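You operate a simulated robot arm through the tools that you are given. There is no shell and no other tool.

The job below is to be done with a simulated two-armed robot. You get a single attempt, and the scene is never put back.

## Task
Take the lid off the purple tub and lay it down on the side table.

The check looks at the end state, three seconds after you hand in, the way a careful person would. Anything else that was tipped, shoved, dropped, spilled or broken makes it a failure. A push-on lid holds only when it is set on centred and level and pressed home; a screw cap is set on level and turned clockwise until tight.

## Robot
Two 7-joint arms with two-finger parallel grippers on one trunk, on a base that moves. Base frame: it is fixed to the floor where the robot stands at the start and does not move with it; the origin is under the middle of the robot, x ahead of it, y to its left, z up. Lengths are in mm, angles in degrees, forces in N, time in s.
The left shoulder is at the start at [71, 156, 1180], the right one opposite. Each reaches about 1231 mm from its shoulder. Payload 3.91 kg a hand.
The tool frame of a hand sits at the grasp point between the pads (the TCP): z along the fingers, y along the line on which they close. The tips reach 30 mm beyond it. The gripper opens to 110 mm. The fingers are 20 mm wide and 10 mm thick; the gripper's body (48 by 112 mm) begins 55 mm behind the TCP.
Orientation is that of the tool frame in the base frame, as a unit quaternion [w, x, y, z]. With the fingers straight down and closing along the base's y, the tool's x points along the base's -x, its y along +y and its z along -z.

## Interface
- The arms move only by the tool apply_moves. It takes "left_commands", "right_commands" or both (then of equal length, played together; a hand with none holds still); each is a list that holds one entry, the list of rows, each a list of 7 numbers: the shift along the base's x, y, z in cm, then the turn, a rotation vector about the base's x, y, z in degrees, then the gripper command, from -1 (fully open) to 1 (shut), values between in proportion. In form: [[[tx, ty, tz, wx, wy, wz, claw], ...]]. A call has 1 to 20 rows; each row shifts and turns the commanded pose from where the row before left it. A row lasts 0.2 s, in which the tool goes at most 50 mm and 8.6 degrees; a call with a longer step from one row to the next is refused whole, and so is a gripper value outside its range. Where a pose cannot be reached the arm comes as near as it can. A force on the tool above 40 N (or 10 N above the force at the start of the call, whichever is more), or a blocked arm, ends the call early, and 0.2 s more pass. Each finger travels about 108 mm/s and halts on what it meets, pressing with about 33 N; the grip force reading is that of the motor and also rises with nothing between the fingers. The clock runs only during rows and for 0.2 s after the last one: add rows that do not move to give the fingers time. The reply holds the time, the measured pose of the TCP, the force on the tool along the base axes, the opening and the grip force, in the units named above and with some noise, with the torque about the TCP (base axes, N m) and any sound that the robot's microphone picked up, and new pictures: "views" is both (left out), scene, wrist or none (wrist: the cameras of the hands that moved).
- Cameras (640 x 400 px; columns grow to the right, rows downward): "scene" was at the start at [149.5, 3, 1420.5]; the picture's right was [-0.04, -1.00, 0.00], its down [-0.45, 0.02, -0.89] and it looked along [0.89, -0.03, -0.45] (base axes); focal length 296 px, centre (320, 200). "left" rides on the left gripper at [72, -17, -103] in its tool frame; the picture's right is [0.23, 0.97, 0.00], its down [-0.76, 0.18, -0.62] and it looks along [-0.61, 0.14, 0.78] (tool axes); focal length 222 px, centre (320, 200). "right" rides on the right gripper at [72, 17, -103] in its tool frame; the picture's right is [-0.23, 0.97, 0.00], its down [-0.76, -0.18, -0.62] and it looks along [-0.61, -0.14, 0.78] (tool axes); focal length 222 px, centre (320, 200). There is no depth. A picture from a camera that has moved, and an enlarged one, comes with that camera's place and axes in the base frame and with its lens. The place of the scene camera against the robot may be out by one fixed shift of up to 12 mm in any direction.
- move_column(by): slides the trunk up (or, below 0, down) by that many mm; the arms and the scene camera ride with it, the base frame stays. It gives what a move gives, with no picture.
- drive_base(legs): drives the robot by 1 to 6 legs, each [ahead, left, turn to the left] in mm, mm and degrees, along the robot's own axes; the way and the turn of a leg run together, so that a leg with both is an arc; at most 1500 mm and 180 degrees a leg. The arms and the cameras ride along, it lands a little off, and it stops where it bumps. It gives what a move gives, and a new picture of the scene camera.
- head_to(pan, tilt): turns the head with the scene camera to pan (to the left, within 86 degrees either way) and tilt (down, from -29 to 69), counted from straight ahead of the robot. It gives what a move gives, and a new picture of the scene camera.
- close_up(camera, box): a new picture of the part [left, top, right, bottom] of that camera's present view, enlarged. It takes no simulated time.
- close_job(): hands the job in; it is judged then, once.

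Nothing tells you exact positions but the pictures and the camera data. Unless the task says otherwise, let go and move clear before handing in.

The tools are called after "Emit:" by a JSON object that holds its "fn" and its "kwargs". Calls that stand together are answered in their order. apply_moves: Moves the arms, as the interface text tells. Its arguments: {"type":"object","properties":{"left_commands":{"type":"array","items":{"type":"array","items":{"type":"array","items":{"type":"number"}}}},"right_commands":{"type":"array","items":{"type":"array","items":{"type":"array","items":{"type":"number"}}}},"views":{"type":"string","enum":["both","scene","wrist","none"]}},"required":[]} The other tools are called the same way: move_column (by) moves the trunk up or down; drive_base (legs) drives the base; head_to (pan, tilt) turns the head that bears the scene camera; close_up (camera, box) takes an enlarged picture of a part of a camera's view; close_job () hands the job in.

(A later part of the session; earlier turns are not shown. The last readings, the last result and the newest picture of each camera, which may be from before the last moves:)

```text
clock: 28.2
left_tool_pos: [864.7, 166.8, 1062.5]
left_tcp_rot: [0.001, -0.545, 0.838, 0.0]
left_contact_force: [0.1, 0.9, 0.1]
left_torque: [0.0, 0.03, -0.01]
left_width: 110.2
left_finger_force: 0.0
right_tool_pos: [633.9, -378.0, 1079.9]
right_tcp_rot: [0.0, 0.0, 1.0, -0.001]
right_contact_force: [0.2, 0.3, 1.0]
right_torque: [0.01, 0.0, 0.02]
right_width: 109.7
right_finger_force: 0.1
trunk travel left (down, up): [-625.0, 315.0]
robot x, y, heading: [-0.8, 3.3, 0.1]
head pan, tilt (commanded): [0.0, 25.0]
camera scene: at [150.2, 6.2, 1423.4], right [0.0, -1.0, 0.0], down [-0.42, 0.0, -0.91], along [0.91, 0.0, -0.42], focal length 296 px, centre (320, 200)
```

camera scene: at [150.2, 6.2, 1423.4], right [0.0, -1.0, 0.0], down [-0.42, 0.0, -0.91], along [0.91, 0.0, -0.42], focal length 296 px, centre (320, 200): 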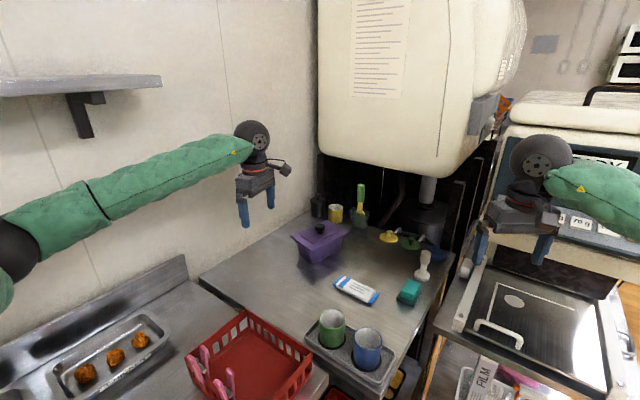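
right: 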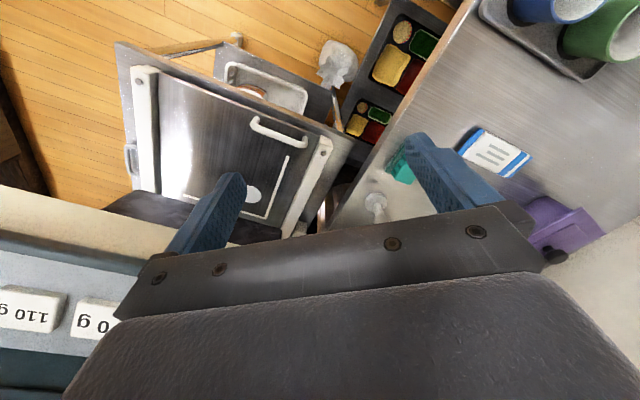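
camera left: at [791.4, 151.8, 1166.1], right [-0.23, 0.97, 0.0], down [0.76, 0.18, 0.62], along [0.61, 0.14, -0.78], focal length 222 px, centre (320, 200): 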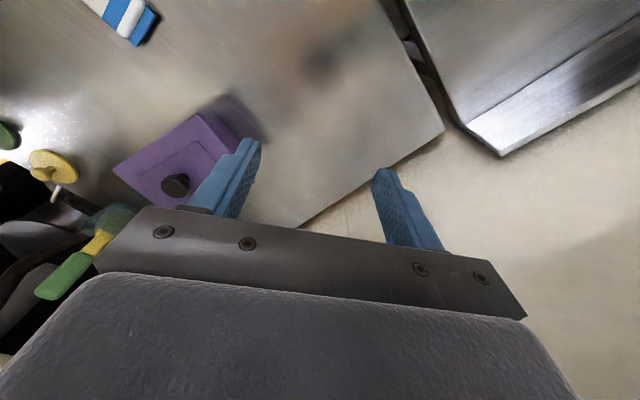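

The turn is being followed well. I'll complete the second half.

Emit:
{"fn": "apply_moves", "kwargs": {"left_commands": [[[0, 0, 0, 0, 0, 8.25, -1], [0, 0, 0, 0, 0, 8.25, -1], [0, 0, 0, 0, 0, 8.25, -1], [0, 0, 0, 0, 0, 8.25, -1], [0, 0, 0, 0, 0, 8.25, -1], [0, 0, 0, 0, 0, 8.25, -1], [0, 0, 0, 0, 0, 8.25, -1], [0, 0, 0, 0, 0, 8.15, -1], [0, 0, 0, 0, 0, 0, -1]]], "views": "both"}}

```text
clock: 30.2
left_tool_pos: [865.8, 167.7, 1062.4]
left_tcp_rot: [-0.001, 0.914, -0.406, 0.0]
left_contact_force: [0.2, 0.4, 0.3]
left_torque: [0.01, 0.02, -0.01]
left_width: 109.6
left_finger_force: 0.1
right_tool_pos: [635.1, -377.8, 1079.0]
right_tcp_rot: [0.0, 0.0, 1.0, 0.0]
right_contact_force: [0.2, -0.5, 0.7]
right_torque: [-0.01, 0.01, 0.0]
right_width: 110.0
right_finger_force: 0.1
trunk travel left (down, up): [-625.0, 315.0]
robot x, y, heading: [-2.1, 1.6, 0.3]
head pan, tilt (commanded): [0.0, 25.0]
camera scene: at [150.2, 6.3, 1423.5], right [0.0, -1.0, 0.0], down [-0.42, 0.0, -0.91], along [0.91, 0.0, -0.42], focal length 296 px, centre (320, 200)
camera left: at [925.0, 125.2, 1166.3], right [-0.57, -0.82, 0.0], down [-0.64, 0.45, 0.62], along [-0.51, 0.36, -0.78], focal length 222 px, centre (320, 200)
```

scene: 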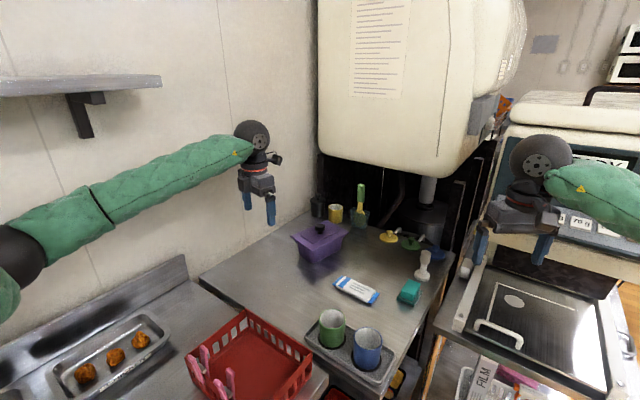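
left: 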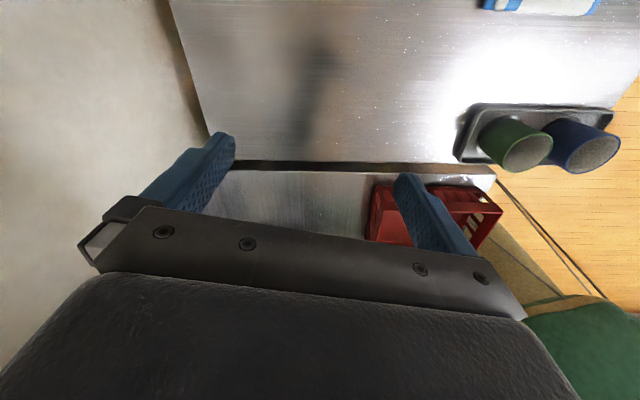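

Orientation is as intended (camera side toward the tub's long axis). Now I'll pitch the fingers up from vertical toward the tub's axis, in two steps, watching the elbow.

Emit:
{"fn": "apply_moves", "kwargs": {"left_commands": [[[0.3, -0.3, 0, -5.8, -5.19, 0, -1], [0.3, -0.3, 0, -5.8, -5.19, 0, -1], [0.3, -0.3, 0, -5.8, -5.19, 0, -1], [0.3, -0.3, 0, -5.8, -5.19, 0, -1], [0, 0, 0, 0, 0, 0, -1]]], "views": "scene"}}

Emit:
{"fn": "head_to", "kwargs": {"pan": 45, "tilt": 30}}

```text
clock: 31.4
left_tool_pos: [876.4, 155.4, 1060.9]
left_tcp_rot: [0.11, 0.88, -0.393, 0.244]
left_contact_force: [-0.8, -0.1, 0.1]
left_torque: [0.01, -0.02, 0.0]
left_width: 110.0
left_finger_force: 0.1
right_tool_pos: [634.1, -378.7, 1079.9]
right_tcp_rot: [0.0, -0.001, 1.0, 0.0]
right_contact_force: [-0.3, -0.5, -0.7]
right_torque: [0.03, 0.02, 0.03]
right_width: 109.9
right_finger_force: 0.0
trunk travel left (down, up): [-625.0, 315.0]
robot x, y, heading: [0.8, 2.3, -0.1]
head pan, tilt (commanded): [0.0, 25.0]
camera scene: at [150.2, 5.7, 1423.4], right [0.0, -1.0, 0.0], down [-0.42, 0.0, -0.91], along [0.91, 0.0, -0.42], focal length 296 px, centre (320, 200)
```

scene: 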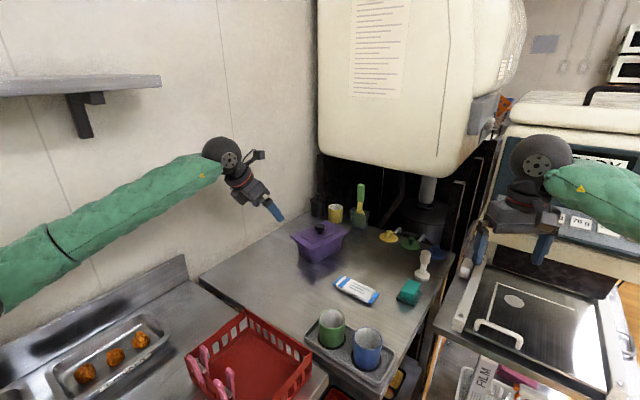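

```text
clock: 32.5
left_tool_pos: [876.7, 154.8, 1061.9]
left_tcp_rot: [0.11, 0.88, -0.392, 0.245]
left_contact_force: [-0.3, 0.7, 0.2]
left_torque: [0.0, -0.04, -0.02]
left_width: 110.0
left_finger_force: 0.1
right_tool_pos: [636.1, -379.4, 1078.9]
right_tcp_rot: [0.0, 0.0, 1.0, 0.0]
right_contact_force: [-0.3, 0.5, 1.1]
right_torque: [0.02, 0.06, -0.01]
right_width: 109.7
right_finger_force: 0.0
trunk travel left (down, up): [-625.0, 315.0]
robot x, y, heading: [-1.2, 0.2, -0.1]
head pan, tilt (commanded): [45.0, 30.0]
camera scene: at [122.0, 70.3, 1415.5], right [0.71, -0.71, 0.0], down [-0.35, -0.35, -0.87], along [0.61, 0.61, -0.5], focal length 296 px, centre (320, 200)
```

scene: 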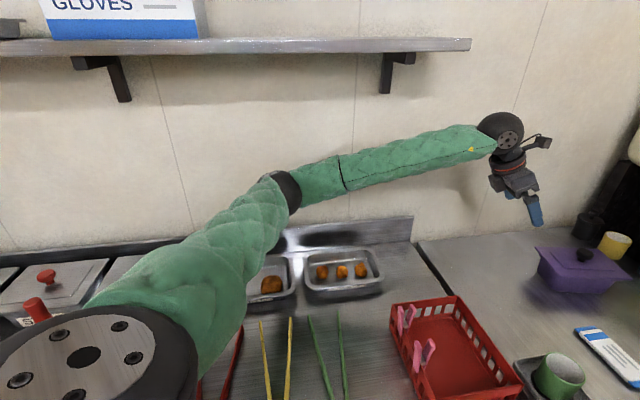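

From this head angle I can see the whole left arm: the elbow is high above the counter and below the shelf. I'll finish the pitch.

Emit:
{"fn": "apply_moves", "kwargs": {"left_commands": [[[0, 0, 0, -5.8, -5.19, 0, -1], [0, 0, 0, -5.8, -5.19, 0, -1], [0, 0, 0, -5.8, -5.19, 0, -1], [0, 0, 0, -5.8, -5.19, 0, -1], [0, 0, 0, -5.8, -5.19, 0, -1], [0, 0, 0, 0, 0, 0, -1]]], "views": "both"}}

```text
clock: 33.9
left_tool_pos: [876.8, 155.1, 1061.7]
left_tcp_rot: [0.235, 0.747, -0.334, 0.524]
left_contact_force: [-0.1, 0.5, -0.5]
left_torque: [-0.02, 0.0, 0.01]
left_width: 109.8
left_finger_force: 0.1
right_tool_pos: [634.9, -379.0, 1079.7]
right_tcp_rot: [0.0, 0.0, 1.0, 0.0]
right_contact_force: [0.4, 0.2, 0.2]
right_torque: [0.0, 0.0, -0.02]
right_width: 110.0
right_finger_force: 0.1
trunk travel left (down, up): [-625.0, 315.0]
robot x, y, heading: [0.5, 1.5, -0.1]
head pan, tilt (commanded): [45.0, 30.0]
camera scene: at [121.7, 70.0, 1415.6], right [0.71, -0.71, 0.0], down [-0.35, -0.35, -0.87], along [0.61, 0.61, -0.5], focal length 296 px, centre (320, 200)
camera left: at [840.1, 220.7, 1165.7], right [-0.67, -0.71, 0.21], down [-0.7, 0.51, -0.5], along [0.25, -0.49, -0.84], focal length 222 px, centre (320, 200)
```

scene: 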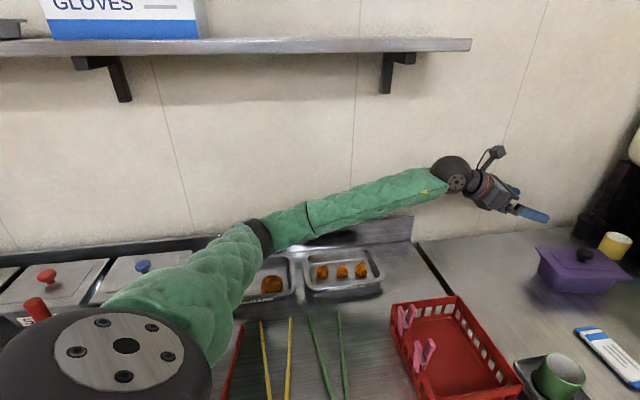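
left: 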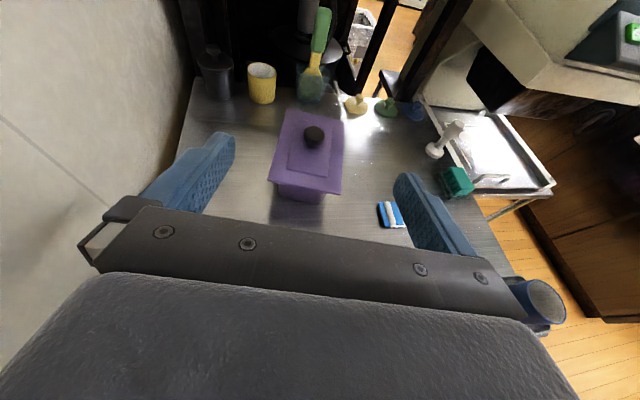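

The left hand is now pitched 20° down, pointing along the tub's long axis with its camera on top. Before lowering it to table level I'll lower it a little and raise the trunk, so the elbow stays well above the food trays.

Emit:
{"fn": "apply_moves", "kwargs": {"left_commands": [[[0.2, -0.5, -2.5, 0, 0, 0, -1], [0, 0, -2.5, 0, 0, 0, -1], [0, 0, -2.5, 0, 0, 0, -1], [0, 0, 0, 0, 0, 0, -1]]], "views": "none"}}

Emit:
{"fn": "move_column", "kwargs": {"by": 150}}

Emit:
{"fn": "head_to", "kwargs": {"pan": 45, "tilt": 38}}

```text
clock: 34.9
left_tool_pos: [878.6, 150.6, 988.0]
left_tcp_rot: [0.234, 0.747, -0.334, 0.524]
left_contact_force: [0.6, 0.5, 0.1]
left_torque: [0.0, -0.03, -0.01]
left_width: 110.1
left_finger_force: 0.2
right_tool_pos: [634.6, -378.4, 1080.0]
right_tcp_rot: [0.0, 0.0, 1.0, 0.0]
right_contact_force: [-0.3, -0.4, 0.2]
right_torque: [0.01, 0.0, 0.01]
right_width: 109.9
right_finger_force: 0.1
trunk travel left (down, up): [-625.0, 315.0]
robot x, y, heading: [2.4, 0.6, 0.1]
head pan, tilt (commanded): [45.0, 30.0]
```

```text
clock: 36.7
left_tool_pos: [880.1, 149.0, 1134.5]
left_tcp_rot: [0.235, 0.748, -0.334, 0.523]
left_contact_force: [-0.1, -0.7, 0.5]
left_torque: [-0.01, 0.0, -0.02]
left_width: 109.8
left_finger_force: 0.1
right_tool_pos: [636.5, -378.7, 1228.5]
right_tcp_rot: [-0.001, 0.0, 1.0, 0.001]
right_contact_force: [-0.5, 0.0, -0.6]
right_torque: [0.08, 0.0, 0.0]
right_width: 109.9
right_finger_force: 0.0
trunk travel left (down, up): [-775.0, 165.0]
robot x, y, heading: [0.2, -1.6, -0.0]
head pan, tilt (commanded): [45.0, 30.0]
```

```text
clock: 37.4
left_tool_pos: [879.6, 149.1, 1135.6]
left_tcp_rot: [0.236, 0.747, -0.335, 0.523]
left_contact_force: [-0.4, -0.4, 0.2]
left_torque: [-0.01, -0.01, 0.0]
left_width: 109.8
left_finger_force: 0.1
right_tool_pos: [634.0, -377.2, 1229.6]
right_tcp_rot: [0.0, -0.001, 1.0, 0.001]
right_contact_force: [0.2, 0.6, -0.6]
right_torque: [0.01, 0.0, 0.0]
right_width: 109.9
right_finger_force: 0.0
trunk travel left (down, up): [-775.0, 165.0]
robot x, y, heading: [-2.0, 0.3, 0.1]
head pan, tilt (commanded): [45.0, 38.0]
camera scene: at [119.1, 67.4, 1553.2], right [0.71, -0.71, 0.0], down [-0.44, -0.43, -0.79], along [0.56, 0.56, -0.62], focal length 296 px, centre (320, 200)
```

scene: 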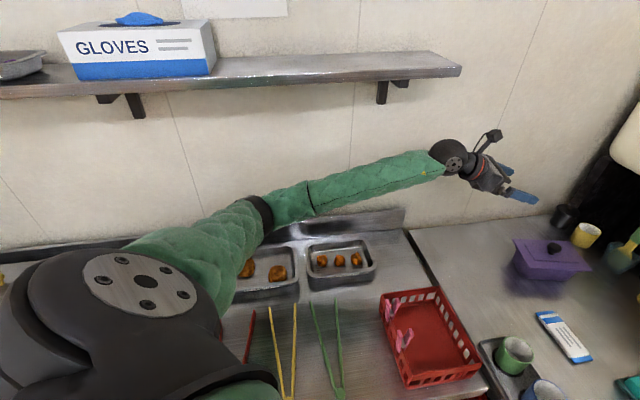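

The shelf and trays are clear of the arm. Now I'll lower the left hand to about z 885 in front of the tub's end, staying about 80 mm short of it.

Emit:
{"fn": "apply_moves", "kwargs": {"left_commands": [[[0.26, -1.1, -4, 0, 0, 0, -1], [0, 0, -4.2, 0, 0, 0, -1], [0, 0, -4.2, 0, 0, 0, -1], [0, 0, -4.2, 0, 0, 0, -1], [0, 0, -4.2, 0, 0, 0, -1], [0, 0, -4.2, 0, 0, 0, -1], [0, 0, 0, 0, 0, 0, -1]]], "views": "both"}}

Emit:
{"fn": "close_up", "kwargs": {"camera": "left", "box": [160, 20, 480, 220]}}

```text
clock: 39.0
left_tool_pos: [880.2, 137.2, 885.6]
left_tcp_rot: [0.234, 0.748, -0.334, 0.523]
left_contact_force: [0.7, -0.2, 0.1]
left_torque: [-0.02, 0.01, -0.03]
left_width: 110.0
left_finger_force: 0.0
right_tool_pos: [634.7, -377.5, 1229.7]
right_tcp_rot: [0.0, 0.0, 1.0, 0.0]
right_contact_force: [0.8, -0.5, -0.2]
right_torque: [0.0, 0.03, -0.01]
right_width: 110.0
right_finger_force: 0.1
trunk travel left (down, up): [-775.0, 165.0]
robot x, y, heading: [1.4, 2.5, 0.0]
head pan, tilt (commanded): [45.0, 38.0]
camera scene: at [118.6, 67.3, 1553.2], right [0.71, -0.71, 0.0], down [-0.44, -0.44, -0.79], along [0.56, 0.56, -0.62], focal length 296 px, centre (320, 200)
camera left: at [843.4, 203.5, 988.7], right [-0.67, -0.71, 0.21], down [-0.7, 0.51, -0.5], along [0.25, -0.49, -0.84], focal length 222 px, centre (320, 200)
```

scene: 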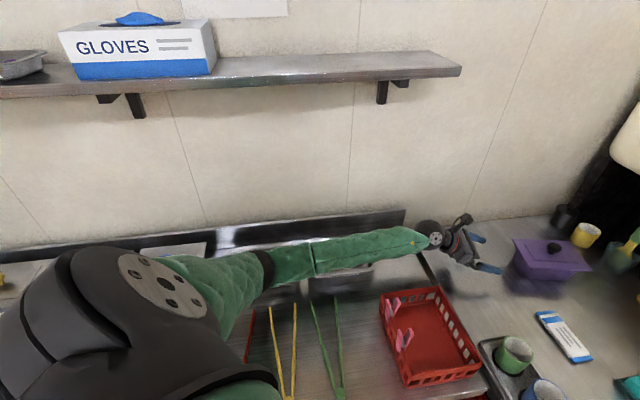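
left: 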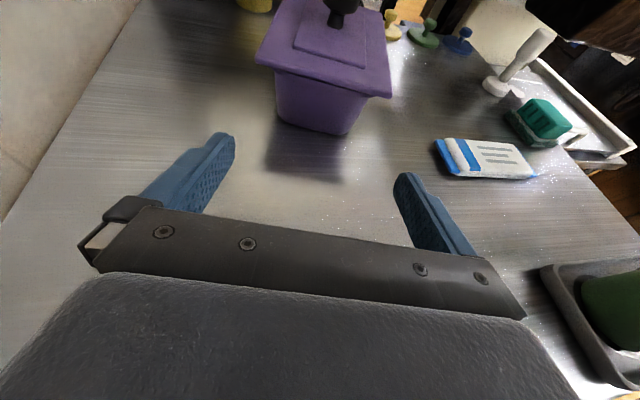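

```text
2.00 times, centred on (320, 120) of left
camera zoom: at [843.4, 203.5, 988.7], right [-0.67, -0.71, 0.21], down [-0.7, 0.51, -0.5], along [0.25, -0.49, -0.84], focal length 444 px, centre (320, 360)
```

zoom: 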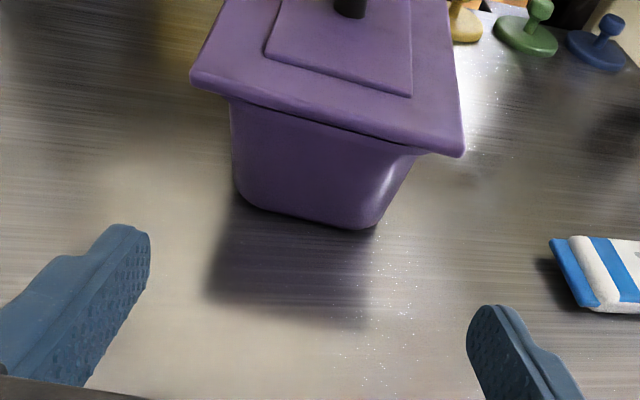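

The wrist view confirms the tub's end: base about 76 mm wide, body about 86 mm wide under the rim, table at z ≈ 818. I'll lower to z ≈ 853, shift 3 mm to centre, and advance halfway along the tub's axis.

Emit:
{"fn": "apply_moves", "kwargs": {"left_commands": [[[0.22, 0.2, -1.1, 0, 0, 0, -1], [0, 0, -1.1, 0, 0, 0, -1], [0, 0, -1.0, 0, 0, 0, -1], [0, 0, 0, 0, 0, 0, -1], [1.33, -1.49, 0, 0, 0, 0, -1], [1.33, -1.49, 0, 0, 0, 0, -1], [1.33, -1.49, 0, 0, 0, 0, -1], [0, 0, 0, 0, 0, 0, -1]]], "views": "both"}}

Emit:
{"fn": "close_up", "kwargs": {"camera": "left", "box": [160, 60, 480, 260]}}

```text
clock: 40.8
left_tool_pos: [923.9, 94.8, 853.7]
left_tcp_rot: [0.235, 0.748, -0.334, 0.523]
left_contact_force: [0.7, -0.2, -0.1]
left_torque: [-0.04, 0.0, -0.03]
left_width: 109.8
left_finger_force: 0.1
right_tool_pos: [635.5, -378.1, 1229.6]
right_tcp_rot: [0.0, 0.001, 1.0, -0.001]
right_contact_force: [-0.3, 0.1, 0.0]
right_torque: [0.0, -0.02, -0.01]
right_width: 109.9
right_finger_force: 0.0
trunk travel left (down, up): [-775.0, 165.0]
robot x, y, heading: [0.9, -0.4, -0.1]
head pan, tilt (commanded): [45.0, 38.0]
camera scene: at [118.8, 67.7, 1553.2], right [0.71, -0.71, 0.0], down [-0.44, -0.44, -0.79], along [0.56, 0.56, -0.62], focal length 296 px, centre (320, 200)
camera left: at [886.6, 161.5, 957.3], right [-0.67, -0.71, 0.22], down [-0.7, 0.51, -0.5], along [0.25, -0.49, -0.84], focal length 222 px, centre (320, 200)
```

scene: 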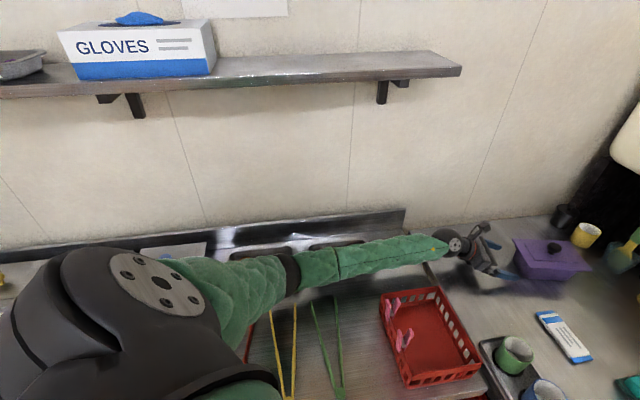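
left: 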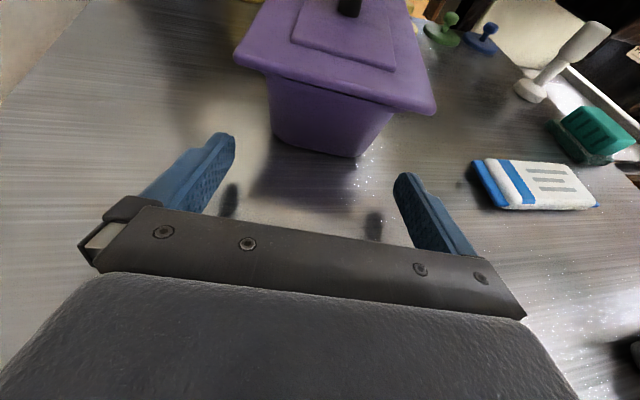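

```text
2.00 times, centred on (320, 160) of left
camera zoom: at [886.6, 161.5, 957.3], right [-0.67, -0.71, 0.22], down [-0.7, 0.51, -0.5], along [0.25, -0.49, -0.84], focal length 444 px, centre (320, 280)
```

zoom: 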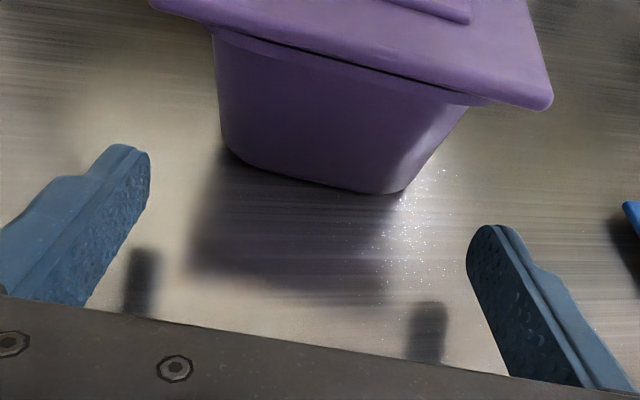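

The hand is exactly centred (±41 mm to either side of the tub's base) and square to the tub, with the end 65 mm ahead. I'll drop 2 mm more and advance 40 mm, then check again.

Emit:
{"fn": "apply_moves", "kwargs": {"left_commands": [[[0, 0, -0.2, 0, 0, 0, -1], [0.667, -0.745, 0, 0, 0, 0, -1], [0.667, -0.745, 0, 0, 0, 0, -1], [0.667, -0.745, 0, 0, 0, 0, -1], [0.667, -0.745, 0, 0, 0, 0, -1], [0, 0, 0, 0, 0, 0, -1]]], "views": "wrist"}}

Emit:
{"fn": "close_up", "kwargs": {"camera": "left", "box": [160, 80, 480, 280]}}

Emit:
{"fn": "head_to", "kwargs": {"pan": 0, "tilt": 35}}

Emit:
{"fn": "close_up", "kwargs": {"camera": "scene", "box": [260, 130, 360, 230]}}

```text
clock: 42.2
left_tool_pos: [951.8, 65.9, 852.4]
left_tcp_rot: [0.235, 0.748, -0.334, 0.524]
left_contact_force: [0.0, 0.4, -0.4]
left_torque: [-0.03, -0.01, 0.0]
left_width: 109.9
left_finger_force: 0.0
right_tool_pos: [635.2, -378.3, 1229.1]
right_tcp_rot: [0.0, 0.0, 1.0, 0.0]
right_contact_force: [0.6, 0.8, -0.2]
right_torque: [-0.03, -0.01, 0.0]
right_width: 110.0
right_finger_force: 0.0
trunk travel left (down, up): [-775.0, 165.0]
robot x, y, heading: [1.6, 0.9, 0.1]
head pan, tilt (commanded): [45.0, 38.0]
camera left: at [914.1, 131.0, 955.8], right [-0.67, -0.71, 0.22], down [-0.7, 0.51, -0.5], along [0.25, -0.49, -0.84], focal length 222 px, centre (320, 200)
```

left: 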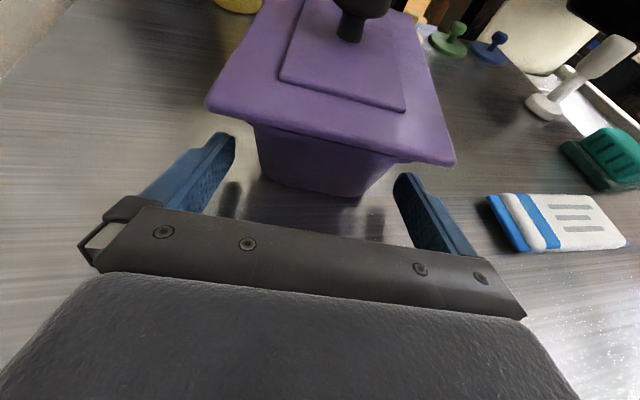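

```text
2.00 times, centred on (320, 180) of left
camera zoom: at [914.1, 131.0, 955.8], right [-0.67, -0.71, 0.22], down [-0.7, 0.51, -0.5], along [0.25, -0.49, -0.84], focal length 444 px, centre (320, 240)
```

zoom: 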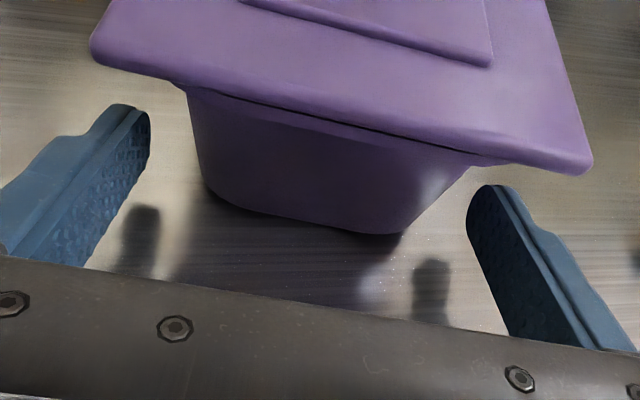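

```text
clock: 43.3
left_tool_pos: [950.6, 64.7, 851.5]
left_tcp_rot: [0.235, 0.748, -0.334, 0.523]
left_contact_force: [0.8, 0.8, 0.4]
left_torque: [-0.02, -0.01, -0.01]
left_width: 109.9
left_finger_force: 0.1
right_tool_pos: [635.3, -378.3, 1229.5]
right_tcp_rot: [0.0, 0.0, 1.0, 0.0]
right_contact_force: [-0.7, -0.3, 0.1]
right_torque: [-0.02, 0.02, 0.01]
right_width: 109.8
right_finger_force: 0.1
trunk travel left (down, up): [-775.0, 165.0]
robot x, y, heading: [0.7, -0.0, 0.1]
head pan, tilt (commanded): [0.0, 35.0]
camera scene: at [146.1, 6.3, 1557.7], right [0.0, -1.0, 0.0], down [-0.57, 0.0, -0.82], along [0.82, 0.0, -0.57], focal length 296 px, centre (320, 200)
```

scene: 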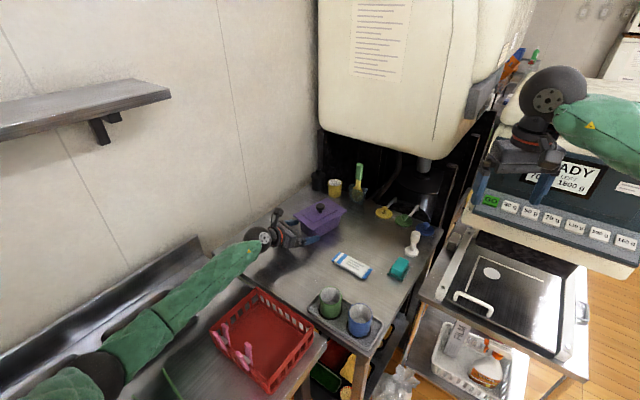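

```text
4.00 times, centred on (310, 180) of scene
camera zoom: at [146.1, 6.3, 1557.7], right [0.0, -1.0, 0.0], down [-0.57, 0.0, -0.82], along [0.82, 0.0, -0.57], focal length 1184 px, centre (360, 280)
```

zoom: 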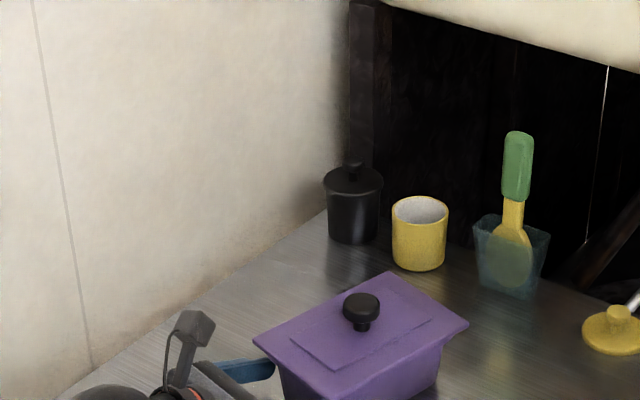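

The fingers are about to pass either side of the body beneath the lid's rim. I'll advance the remaining 25 mm slowly and check forces.

Emit:
{"fn": "apply_moves", "kwargs": {"left_commands": [[[0.417, -0.466, 0, 0, 0, 0, -1], [0.417, -0.466, 0, 0, 0, 0, -1], [0.417, -0.466, 0, 0, 0, 0, -1], [0.417, -0.466, 0, 0, 0, 0, -1], [0, 0, 0, 0, 0, 0, -1]]], "views": "none"}}

Emit:
{"fn": "close_up", "kwargs": {"camera": "left", "box": [160, 80, 480, 280]}}

Emit:
{"fn": "close_up", "kwargs": {"camera": "scene", "box": [260, 180, 360, 260]}}

```text
clock: 44.5
left_tool_pos: [966.1, 47.0, 851.5]
left_tcp_rot: [0.235, 0.748, -0.333, 0.524]
left_contact_force: [-0.1, -0.4, -0.4]
left_torque: [-0.01, 0.0, 0.02]
left_width: 109.7
left_finger_force: 0.0
right_tool_pos: [634.3, -377.7, 1228.8]
right_tcp_rot: [0.001, 0.0, 1.0, 0.0]
right_contact_force: [0.2, 0.0, -0.3]
right_torque: [0.0, 0.04, -0.03]
right_width: 110.0
right_finger_force: 0.1
trunk travel left (down, up): [-775.0, 165.0]
robot x, y, heading: [1.0, 2.3, -0.1]
head pan, tilt (commanded): [0.0, 35.0]
```

```text
2.00 times, centred on (320, 180) of left
camera zoom: at [930.8, 113.1, 955.1], right [-0.67, -0.71, 0.22], down [-0.7, 0.51, -0.5], along [0.25, -0.49, -0.84], focal length 444 px, centre (320, 240)
```

zoom: 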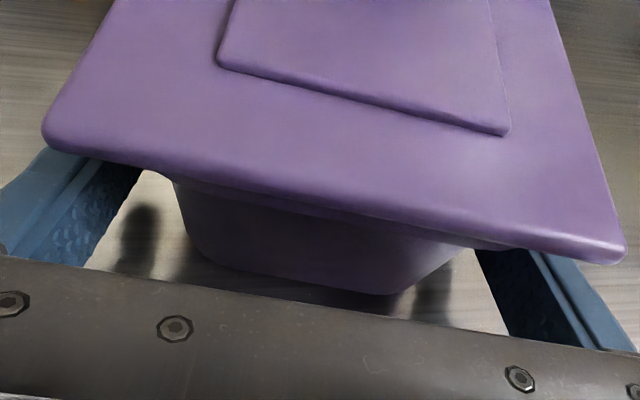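

```text
5.00 times, centred on (310, 220) of scene
camera zoom: at [146.0, 6.4, 1557.7], right [0.0, -1.0, 0.0], down [-0.57, 0.0, -0.82], along [0.82, 0.0, -0.57], focal length 1480 px, centre (370, 100)
```

zoom: 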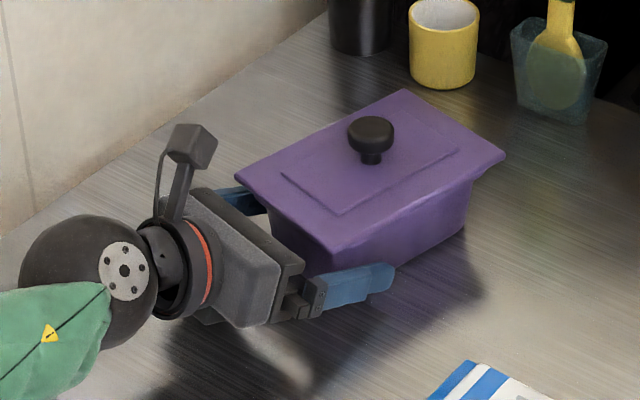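

Both fingers are alongside the body under the rim, with no contact. I'll go 8 mm deeper for a better hold, then close gently on the tub body.

Emit:
{"fn": "apply_moves", "kwargs": {"left_commands": [[[0.267, -0.298, 0, 0, 0, 0, -1], [0.267, -0.298, 0, 0, 0, 0, -1], [0, 0, 0, 0, 0, 0, -1], [0, 0, 0, 0, 0, 0, -0.9], [0, 0, 0, 0, 0, 0, -0.8], [0, 0, 0, 0, 0, 0, -0.7], [0, 0, 0, 0, 0, 0, -0.6], [0, 0, 0, 0, 0, 0, -0.5], [0, 0, 0, 0, 0, 0, -0.4], [0, 0, 0, 0, 0, 0, -0.4]]], "views": "none"}}

Emit:
{"fn": "close_up", "kwargs": {"camera": "scene", "box": [260, 180, 360, 260]}}

Emit:
{"fn": "close_up", "kwargs": {"camera": "left", "box": [160, 80, 480, 280]}}

```text
clock: 46.7
left_tool_pos: [972.7, 41.5, 851.0]
left_tcp_rot: [0.235, 0.748, -0.334, 0.523]
left_contact_force: [0.5, -0.9, -1.5]
left_torque: [-0.07, -0.01, -0.02]
left_width: 92.1
left_finger_force: 33.4
right_tool_pos: [636.1, -378.5, 1228.6]
right_tcp_rot: [0.0, 0.0, 1.0, -0.001]
right_contact_force: [0.0, -0.7, 0.1]
right_torque: [0.02, -0.01, 0.02]
right_width: 110.0
right_finger_force: 0.0
trunk travel left (down, up): [-775.0, 165.0]
robot x, y, heading: [1.6, -2.2, -0.1]
head pan, tilt (commanded): [0.0, 35.0]
```

```text
5.00 times, centred on (310, 220) of scene
camera zoom: at [146.1, 6.1, 1557.7], right [0.0, -1.0, 0.0], down [-0.57, 0.0, -0.82], along [0.82, 0.0, -0.57], focal length 1480 px, centre (370, 100)
```

zoom: 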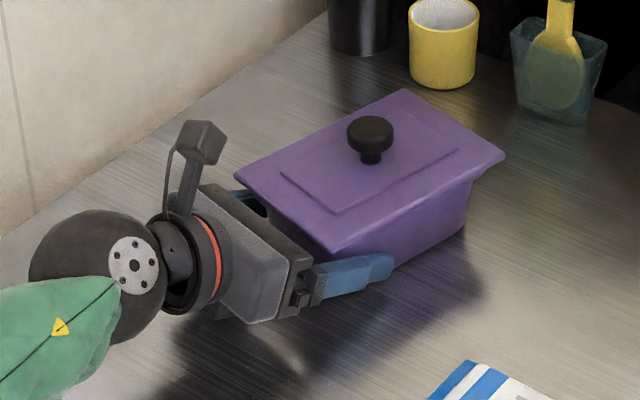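

```text
2.00 times, centred on (320, 180) of left
camera zoom: at [935.8, 107.3, 955.0], right [-0.67, -0.71, 0.22], down [-0.7, 0.51, -0.5], along [0.25, -0.49, -0.84], focal length 444 px, centre (320, 240)
```

zoom: 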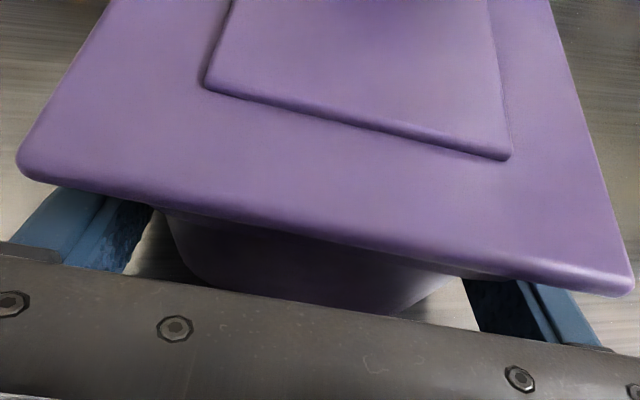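

The left hand holds the tub body firmly (92 mm, 33 N) and the tub hasn't moved. Now I'll bring the right hand over the knob at a safe height.

Emit:
{"fn": "apply_moves", "kwargs": {"right_commands": [[[2.85, 2.91, -0.8, 0, 0, 0, -0.4], [2.85, 2.91, -0.8, 0, 0, 0, -0.4], [2.85, 2.91, -0.8, 0, 0, 0, -0.4], [2.85, 2.91, -0.8, 0, 0, 0, -0.4], [2.85, 2.91, -0.8, 0, 0, 0, -0.4], [2.85, 2.91, -0.8, 0, 0, 0, -0.4], [2.85, 2.91, -0.8, 0, 0, 0, -0.4], [2.85, 2.91, -0.8, 0, 0, 0, -0.4], [2.85, 2.91, -0.8, 0, 0, 0, -0.4], [2.85, 2.91, -0.8, 0, 0, 0, -0.4], [2.85, 2.91, -0.8, 0, 0, 0, -0.4], [2.85, 2.91, -0.8, 0, 0, 0, -0.4], [2.85, 2.91, -0.8, 0, 0, 0, -0.4], [0, 0, 0, 0, 0, 0, -0.4]]], "views": "both"}}

```text
clock: 49.7
left_tool_pos: [972.9, 40.7, 850.9]
left_tcp_rot: [0.234, 0.748, -0.333, 0.524]
left_contact_force: [1.4, 0.5, 0.9]
left_torque: [-0.44, -0.11, 0.23]
left_width: 91.8
left_finger_force: 32.9
right_tool_pos: [1005.7, -0.5, 1123.8]
right_tcp_rot: [-0.001, 0.001, 1.0, 0.001]
right_contact_force: [1.1, -1.2, 0.7]
right_torque: [0.04, 0.03, 0.03]
right_width: 77.0
right_finger_force: 0.1
trunk travel left (down, up): [-775.0, 165.0]
robot x, y, heading: [4.0, 0.8, -0.1]
head pan, tilt (commanded): [0.0, 35.0]
camera scene: at [146.0, 4.6, 1557.7], right [0.0, -1.0, 0.0], down [-0.57, 0.0, -0.82], along [0.82, 0.0, -0.57], focal length 296 px, centre (320, 200)
camera right: at [933.3, 16.2, 1226.8], right [0.23, 0.97, 0.0], down [0.76, -0.18, 0.62], along [0.61, -0.14, -0.78], focal length 222 px, centre (320, 200)
```

scene: 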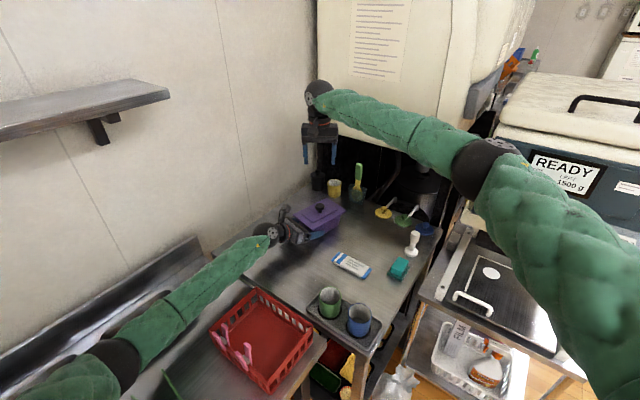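
right: 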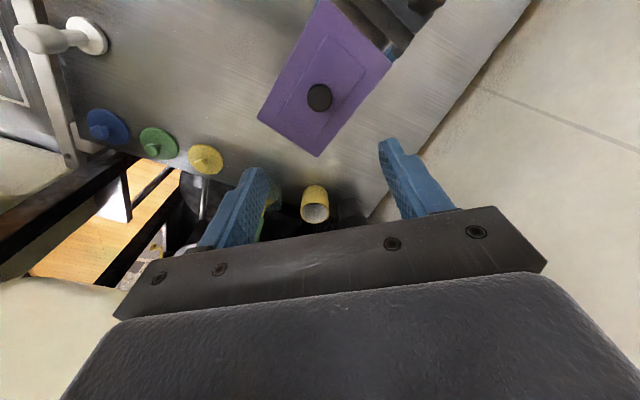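

The right hand is right above the knob. I'll lower it to about z 966 and check the alignment.

Emit:
{"fn": "apply_moves", "kwargs": {"right_commands": [[[0, 0, -4, 0, 0, 0, -0.4], [0, 0, -4, 0, 0, 0, -0.4], [0, 0, -4, 0, 0, 0, -0.4], [0, 0, -2.2, 0, 0, 0, -0.4], [0, 0, -1.5, 0, 0, 0, -0.4], [0, 0, 0, 0, 0, 0, -0.4]]], "views": "none"}}

Emit:
{"fn": "close_up", "kwargs": {"camera": "right", "box": [220, 80, 420, 240]}}

Emit:
{"fn": "close_up", "kwargs": {"camera": "scene", "box": [260, 160, 360, 260]}}

```text
clock: 51.1
left_tool_pos: [972.3, 41.2, 851.3]
left_tcp_rot: [0.235, 0.748, -0.334, 0.523]
left_contact_force: [0.8, 2.0, 1.2]
left_torque: [0.26, -0.01, 0.03]
left_width: 92.1
left_finger_force: 33.1
right_tool_pos: [1005.7, 1.5, 968.3]
right_tcp_rot: [0.0, 0.0, 1.0, 0.0]
right_contact_force: [-0.4, 0.1, 0.2]
right_torque: [0.0, 0.02, 0.0]
right_width: 77.0
right_finger_force: 0.0
trunk travel left (down, up): [-775.0, 165.0]
robot x, y, heading: [-0.3, -2.4, -0.1]
head pan, tilt (commanded): [0.0, 35.0]
```

```text
2.50 times, centred on (320, 160) of right
camera zoom: at [933.2, 16.9, 1070.7], right [0.23, 0.97, 0.0], down [0.76, -0.18, 0.62], along [0.61, -0.14, -0.78], focal length 555 px, centre (320, 300)
```

zoom: 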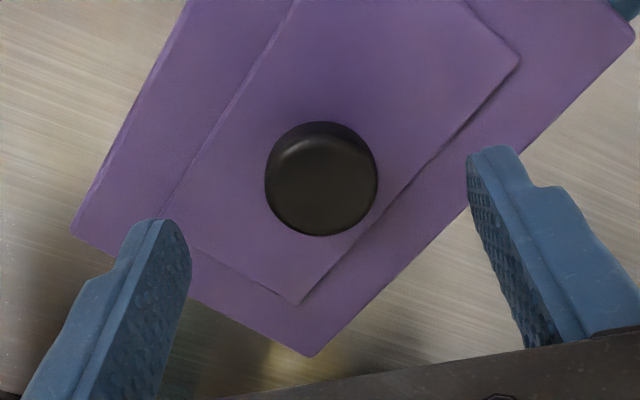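

```text
4.00 times, centred on (310, 210) of scene
camera zoom: at [146.2, 6.6, 1557.7], right [0.0, -1.0, 0.0], down [-0.57, 0.0, -0.82], along [0.82, 0.0, -0.57], focal length 1184 px, centre (360, 160)
```

zoom: 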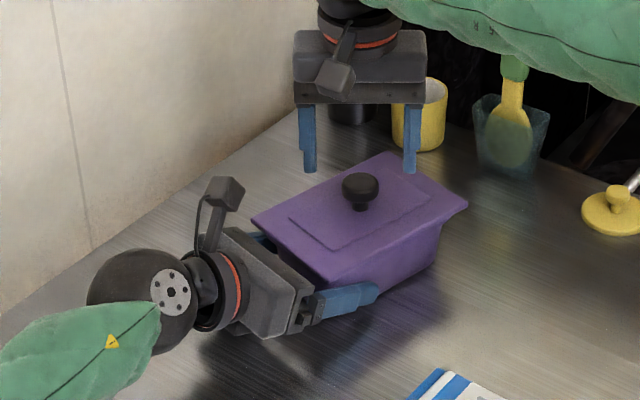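

The knob is centred between the right fingers. I'll descend the remaining 35 mm and close on the knob head.

Emit:
{"fn": "apply_moves", "kwargs": {"right_commands": [[[0, 0, -1.2, 0, 0, 0, -0.4], [0, 0, -1.2, 0, 0, 0, -0.4], [0, 0, -1.1, 0, 0, 0, -0.4], [0, 0, 0, 0, 0, 0, -0.4], [0, 0, 0, 0, 0, 0, -0.1], [0, 0, 0, 0, 0, 0, 0.1], [0, 0, 0, 0, 0, 0, 0.3], [0, 0, 0, 0, 0, 0, 0.4], [0, 0, 0, 0, 0, 0, 0.5], [0, 0, 0, 0, 0, 0, 1], [0, 0, 0, 0, 0, 0, 1], [0, 0, 0, 0, 0, 0, 1]]], "views": "none"}}

Emit:
{"fn": "close_up", "kwargs": {"camera": "right", "box": [220, 80, 420, 240]}}

Emit:
{"fn": "close_up", "kwargs": {"camera": "scene", "box": [260, 180, 360, 260]}}

```text
clock: 53.7
left_tool_pos: [973.1, 41.7, 851.1]
left_tcp_rot: [0.235, 0.748, -0.335, 0.523]
left_contact_force: [0.1, 2.9, 1.9]
left_torque: [-0.08, 0.0, -0.01]
left_width: 92.0
left_finger_force: 33.0
right_tool_pos: [1005.3, -0.9, 935.0]
right_tcp_rot: [0.0, 0.0, 1.0, 0.0]
right_contact_force: [-0.4, -2.5, 0.9]
right_torque: [-0.01, 0.0, 0.09]
right_width: 32.0
right_finger_force: 32.6
trunk travel left (down, up): [-775.0, 165.0]
robot x, y, heading: [0.3, -0.5, -0.1]
head pan, tilt (commanded): [0.0, 35.0]
```

```text
2.50 times, centred on (320, 160) of right
camera zoom: at [932.9, 16.5, 1036.3], right [0.23, 0.97, 0.0], down [0.76, -0.18, 0.62], along [0.61, -0.14, -0.78], focal length 555 px, centre (320, 300)
```

zoom: 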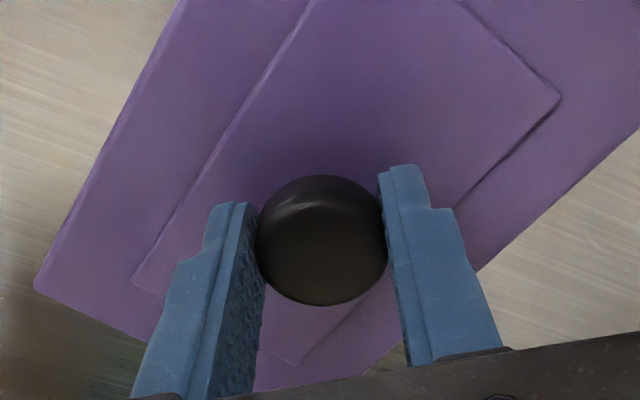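

```text
5.00 times, centred on (310, 220) of scene
camera zoom: at [146.2, 6.5, 1557.7], right [0.0, -1.0, 0.0], down [-0.57, 0.0, -0.82], along [0.82, 0.0, -0.57], focal length 1480 px, centre (370, 100)
```

zoom: 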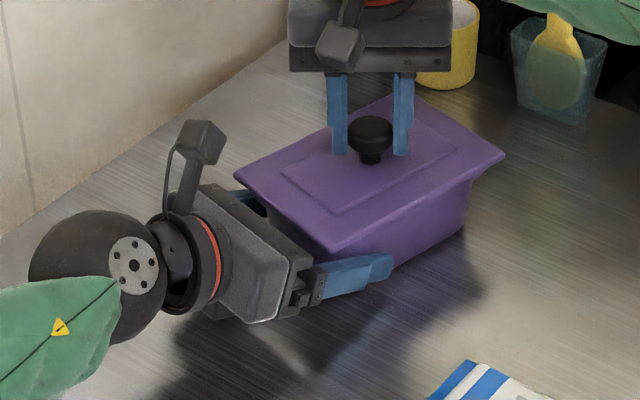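

Both hands have hold. Now I'll pull the lid up in 1 mm steps with the right hand while the left holds the tub down, watching the forces on both.

Emit:
{"fn": "apply_moves", "kwargs": {"right_commands": [[[0, 0, 0.1, 0, 0, 0, 1], [0, 0, 0.1, 0, 0, 0, 1], [0, 0, 0.1, 0, 0, 0, 1], [0, 0, 0.1, 0, 0, 0, 1]]], "left_commands": [[[0, 0, 0, 0, 0, 0, 1], [0, 0, 0, 0, 0, 0, 1], [0, 0, 0, 0, 0, 0, 1], [0, 0, 0, 0, 0, 0, 1]]], "views": "none"}}

Emit:
{"fn": "close_up", "kwargs": {"camera": "scene", "box": [260, 180, 360, 260]}}

Emit:
{"fn": "close_up", "kwargs": {"camera": "left", "box": [160, 80, 480, 280]}}

```text
clock: 54.7
left_tool_pos: [972.3, 41.9, 851.5]
left_tcp_rot: [0.235, 0.748, -0.334, 0.524]
left_contact_force: [0.8, 0.1, 2.3]
left_torque: [0.13, -0.02, 0.02]
left_width: 92.0
left_finger_force: 32.7
right_tool_pos: [1004.8, -0.4, 936.0]
right_tcp_rot: [-0.001, -0.001, 1.0, 0.0]
right_contact_force: [0.6, 0.4, 0.1]
right_torque: [0.02, -0.04, 0.01]
right_width: 32.3
right_finger_force: 33.0
trunk travel left (down, up): [-775.0, 165.0]
robot x, y, heading: [-0.1, -0.4, 0.1]
head pan, tilt (commanded): [0.0, 35.0]
heard: snap
```

```text
5.00 times, centred on (310, 220) of scene
camera zoom: at [146.3, 6.6, 1557.7], right [0.0, -1.0, 0.0], down [-0.57, 0.0, -0.82], along [0.82, 0.0, -0.57], focal length 1480 px, centre (370, 100)
```

zoom: 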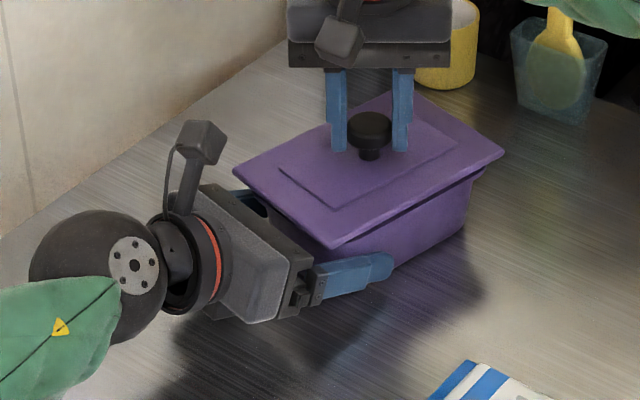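

```text
2.00 times, centred on (320, 180) of left
camera zoom: at [935.9, 107.5, 954.9], right [-0.67, -0.71, 0.22], down [-0.7, 0.51, -0.5], along [0.25, -0.49, -0.84], focal length 444 px, centre (320, 240)
```

zoom: 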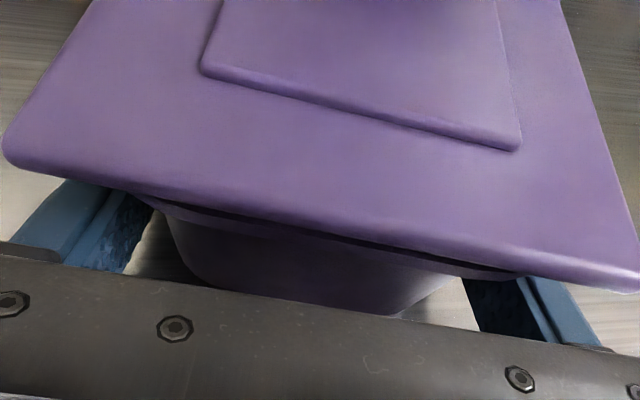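

A snap was heard and a gap has opened under the lid: it's free. I'll lift the lid straight up about 12 cm with the right hand while the left keeps the tub steady.

Emit:
{"fn": "apply_moves", "kwargs": {"right_commands": [[[0, 0, 0.3, 0, 0, 0, 1], [0, 0, 0.5, 0, 0, 0, 1], [0, 0, 0.8, 0, 0, 0, 1], [0, 0, 1.2, 0, 0, 0, 1], [0, 0, 1.5, 0, 0, 0, 1], [0, 0, 2, 0, 0, 0, 1], [0, 0, 2, 0, 0, 0, 1], [0, 0, 2, 0, 0, 0, 1], [0, 0, 2, 0, 0, 0, 1], [0, 0, 0, 0, 0, 0, 1]]], "left_commands": [[[0, 0, 0, 0, 0, 0, 1], [0, 0, 0, 0, 0, 0, 1], [0, 0, 0, 0, 0, 0, 1], [0, 0, 0, 0, 0, 0, 1], [0, 0, 0, 0, 0, 0, 1], [0, 0, 0, 0, 0, 0, 1], [0, 0, 0, 0, 0, 0, 1], [0, 0, 0, 0, 0, 0, 1], [0, 0, 0, 0, 0, 0, 1], [0, 0, 0, 0, 0, 0, 1]]], "views": "both"}}

Emit:
{"fn": "close_up", "kwargs": {"camera": "scene", "box": [250, 140, 370, 260]}}

```text
clock: 56.9
left_tool_pos: [972.3, 42.3, 851.3]
left_tcp_rot: [0.235, 0.748, -0.334, 0.523]
left_contact_force: [-1.2, -0.1, 2.1]
left_torque: [-0.04, -0.02, -0.07]
left_width: 92.0
left_finger_force: 32.9
right_tool_pos: [1003.7, 0.7, 1061.0]
right_tcp_rot: [0.0, 0.0, 1.0, 0.0]
right_contact_force: [0.5, -0.6, 0.9]
right_torque: [0.01, -0.02, 0.0]
right_width: 0.2
right_finger_force: 33.1
trunk travel left (down, up): [-775.0, 165.0]
robot x, y, heading: [-2.7, 3.5, 0.1]
head pan, tilt (commanded): [0.0, 35.0]
camera scene: at [146.0, 6.5, 1557.7], right [0.0, -1.0, 0.0], down [-0.57, 0.0, -0.82], along [0.82, 0.0, -0.57], focal length 296 px, centre (320, 200)
camera right: at [932.0, 17.4, 1163.1], right [0.23, 0.97, 0.0], down [0.76, -0.18, 0.62], along [0.61, -0.14, -0.78], focal length 222 px, centre (320, 200)
camera left: at [935.7, 107.6, 954.9], right [-0.67, -0.71, 0.22], down [-0.7, 0.51, -0.5], along [0.25, -0.49, -0.84], focal length 222 px, centre (320, 200)
```

scene: 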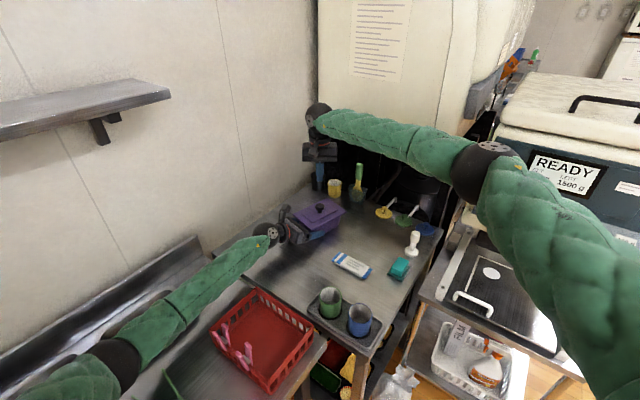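
right: 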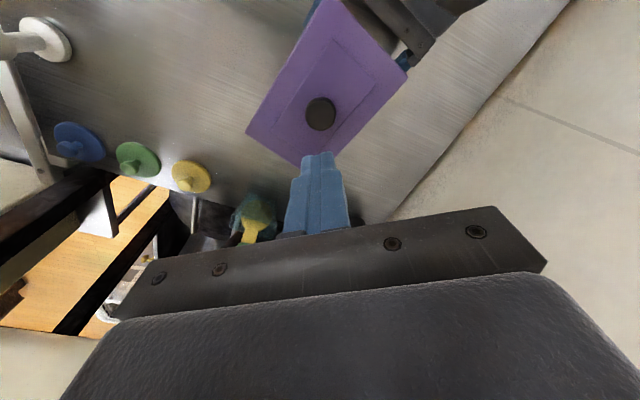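
left: 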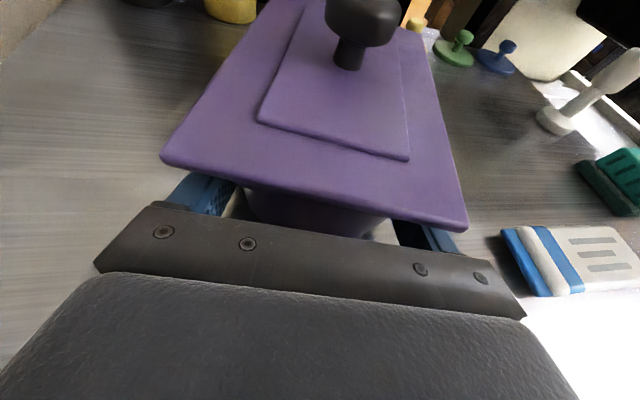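

```text
3.33 times, centred on (310, 200) of scene
camera zoom: at [146.0, 6.5, 1557.7], right [0.0, -1.0, 0.0], down [-0.57, 0.0, -0.82], along [0.82, 0.0, -0.57], focal length 987 px, centre (353, 200)
```

zoom: 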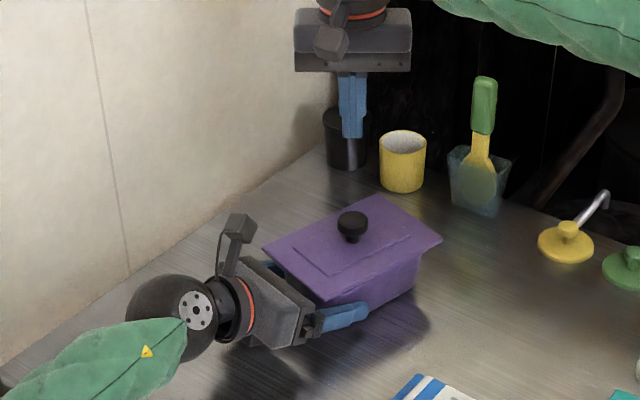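

The right fingers slipped off the knob during the lift and closed on air; the lid is still on the tub. I'll look closely at how the lid sits now.

Emit:
{"fn": "close_up", "kwargs": {"camera": "left", "box": [160, 80, 480, 280]}}

Emit:
{"fn": "close_up", "kwargs": {"camera": "scene", "box": [280, 180, 360, 250]}}

Emit:
{"fn": "close_up", "kwargs": {"camera": "right", "box": [220, 0, 440, 180]}}

```text
2.00 times, centred on (320, 180) of left
camera zoom: at [935.7, 107.6, 954.9], right [-0.67, -0.71, 0.22], down [-0.7, 0.51, -0.5], along [0.25, -0.49, -0.84], focal length 444 px, centre (320, 240)
```

zoom: 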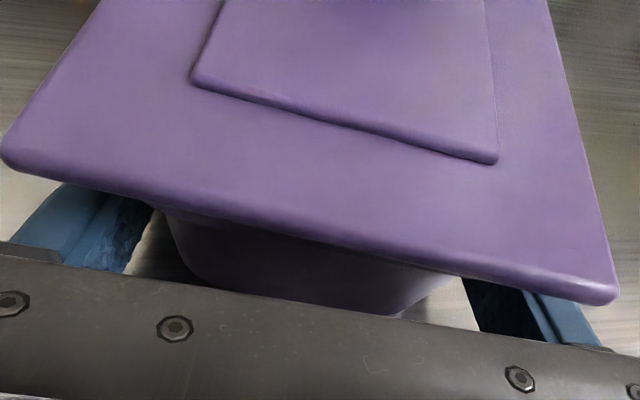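

```text
5.71 times, centred on (320, 215) of scene
camera zoom: at [146.0, 6.5, 1557.7], right [0.0, -1.0, 0.0], down [-0.57, 0.0, -0.82], along [0.82, 0.0, -0.57], focal length 1692 px, centre (320, 114)
```

zoom: 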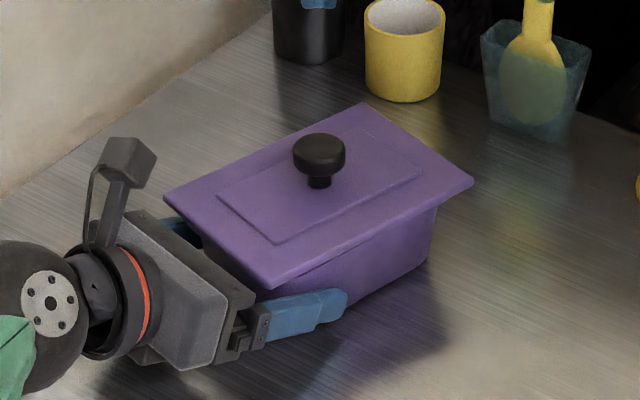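

```text
2.22 times, centred on (330, 90) of right
camera zoom: at [932.0, 17.4, 1163.1], right [0.23, 0.97, 0.0], down [0.76, -0.18, 0.62], along [0.61, -0.14, -0.78], focal length 494 px, centre (298, 444)
```

zoom: 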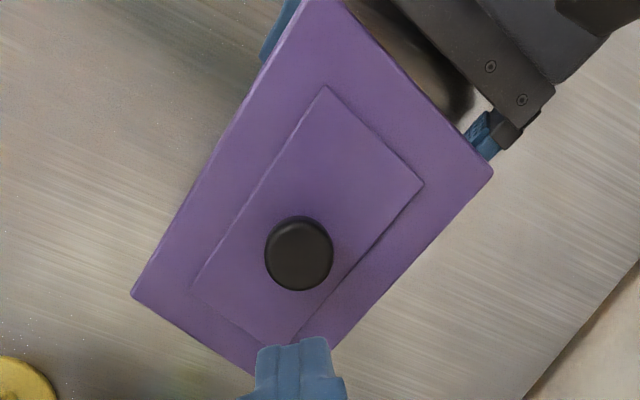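

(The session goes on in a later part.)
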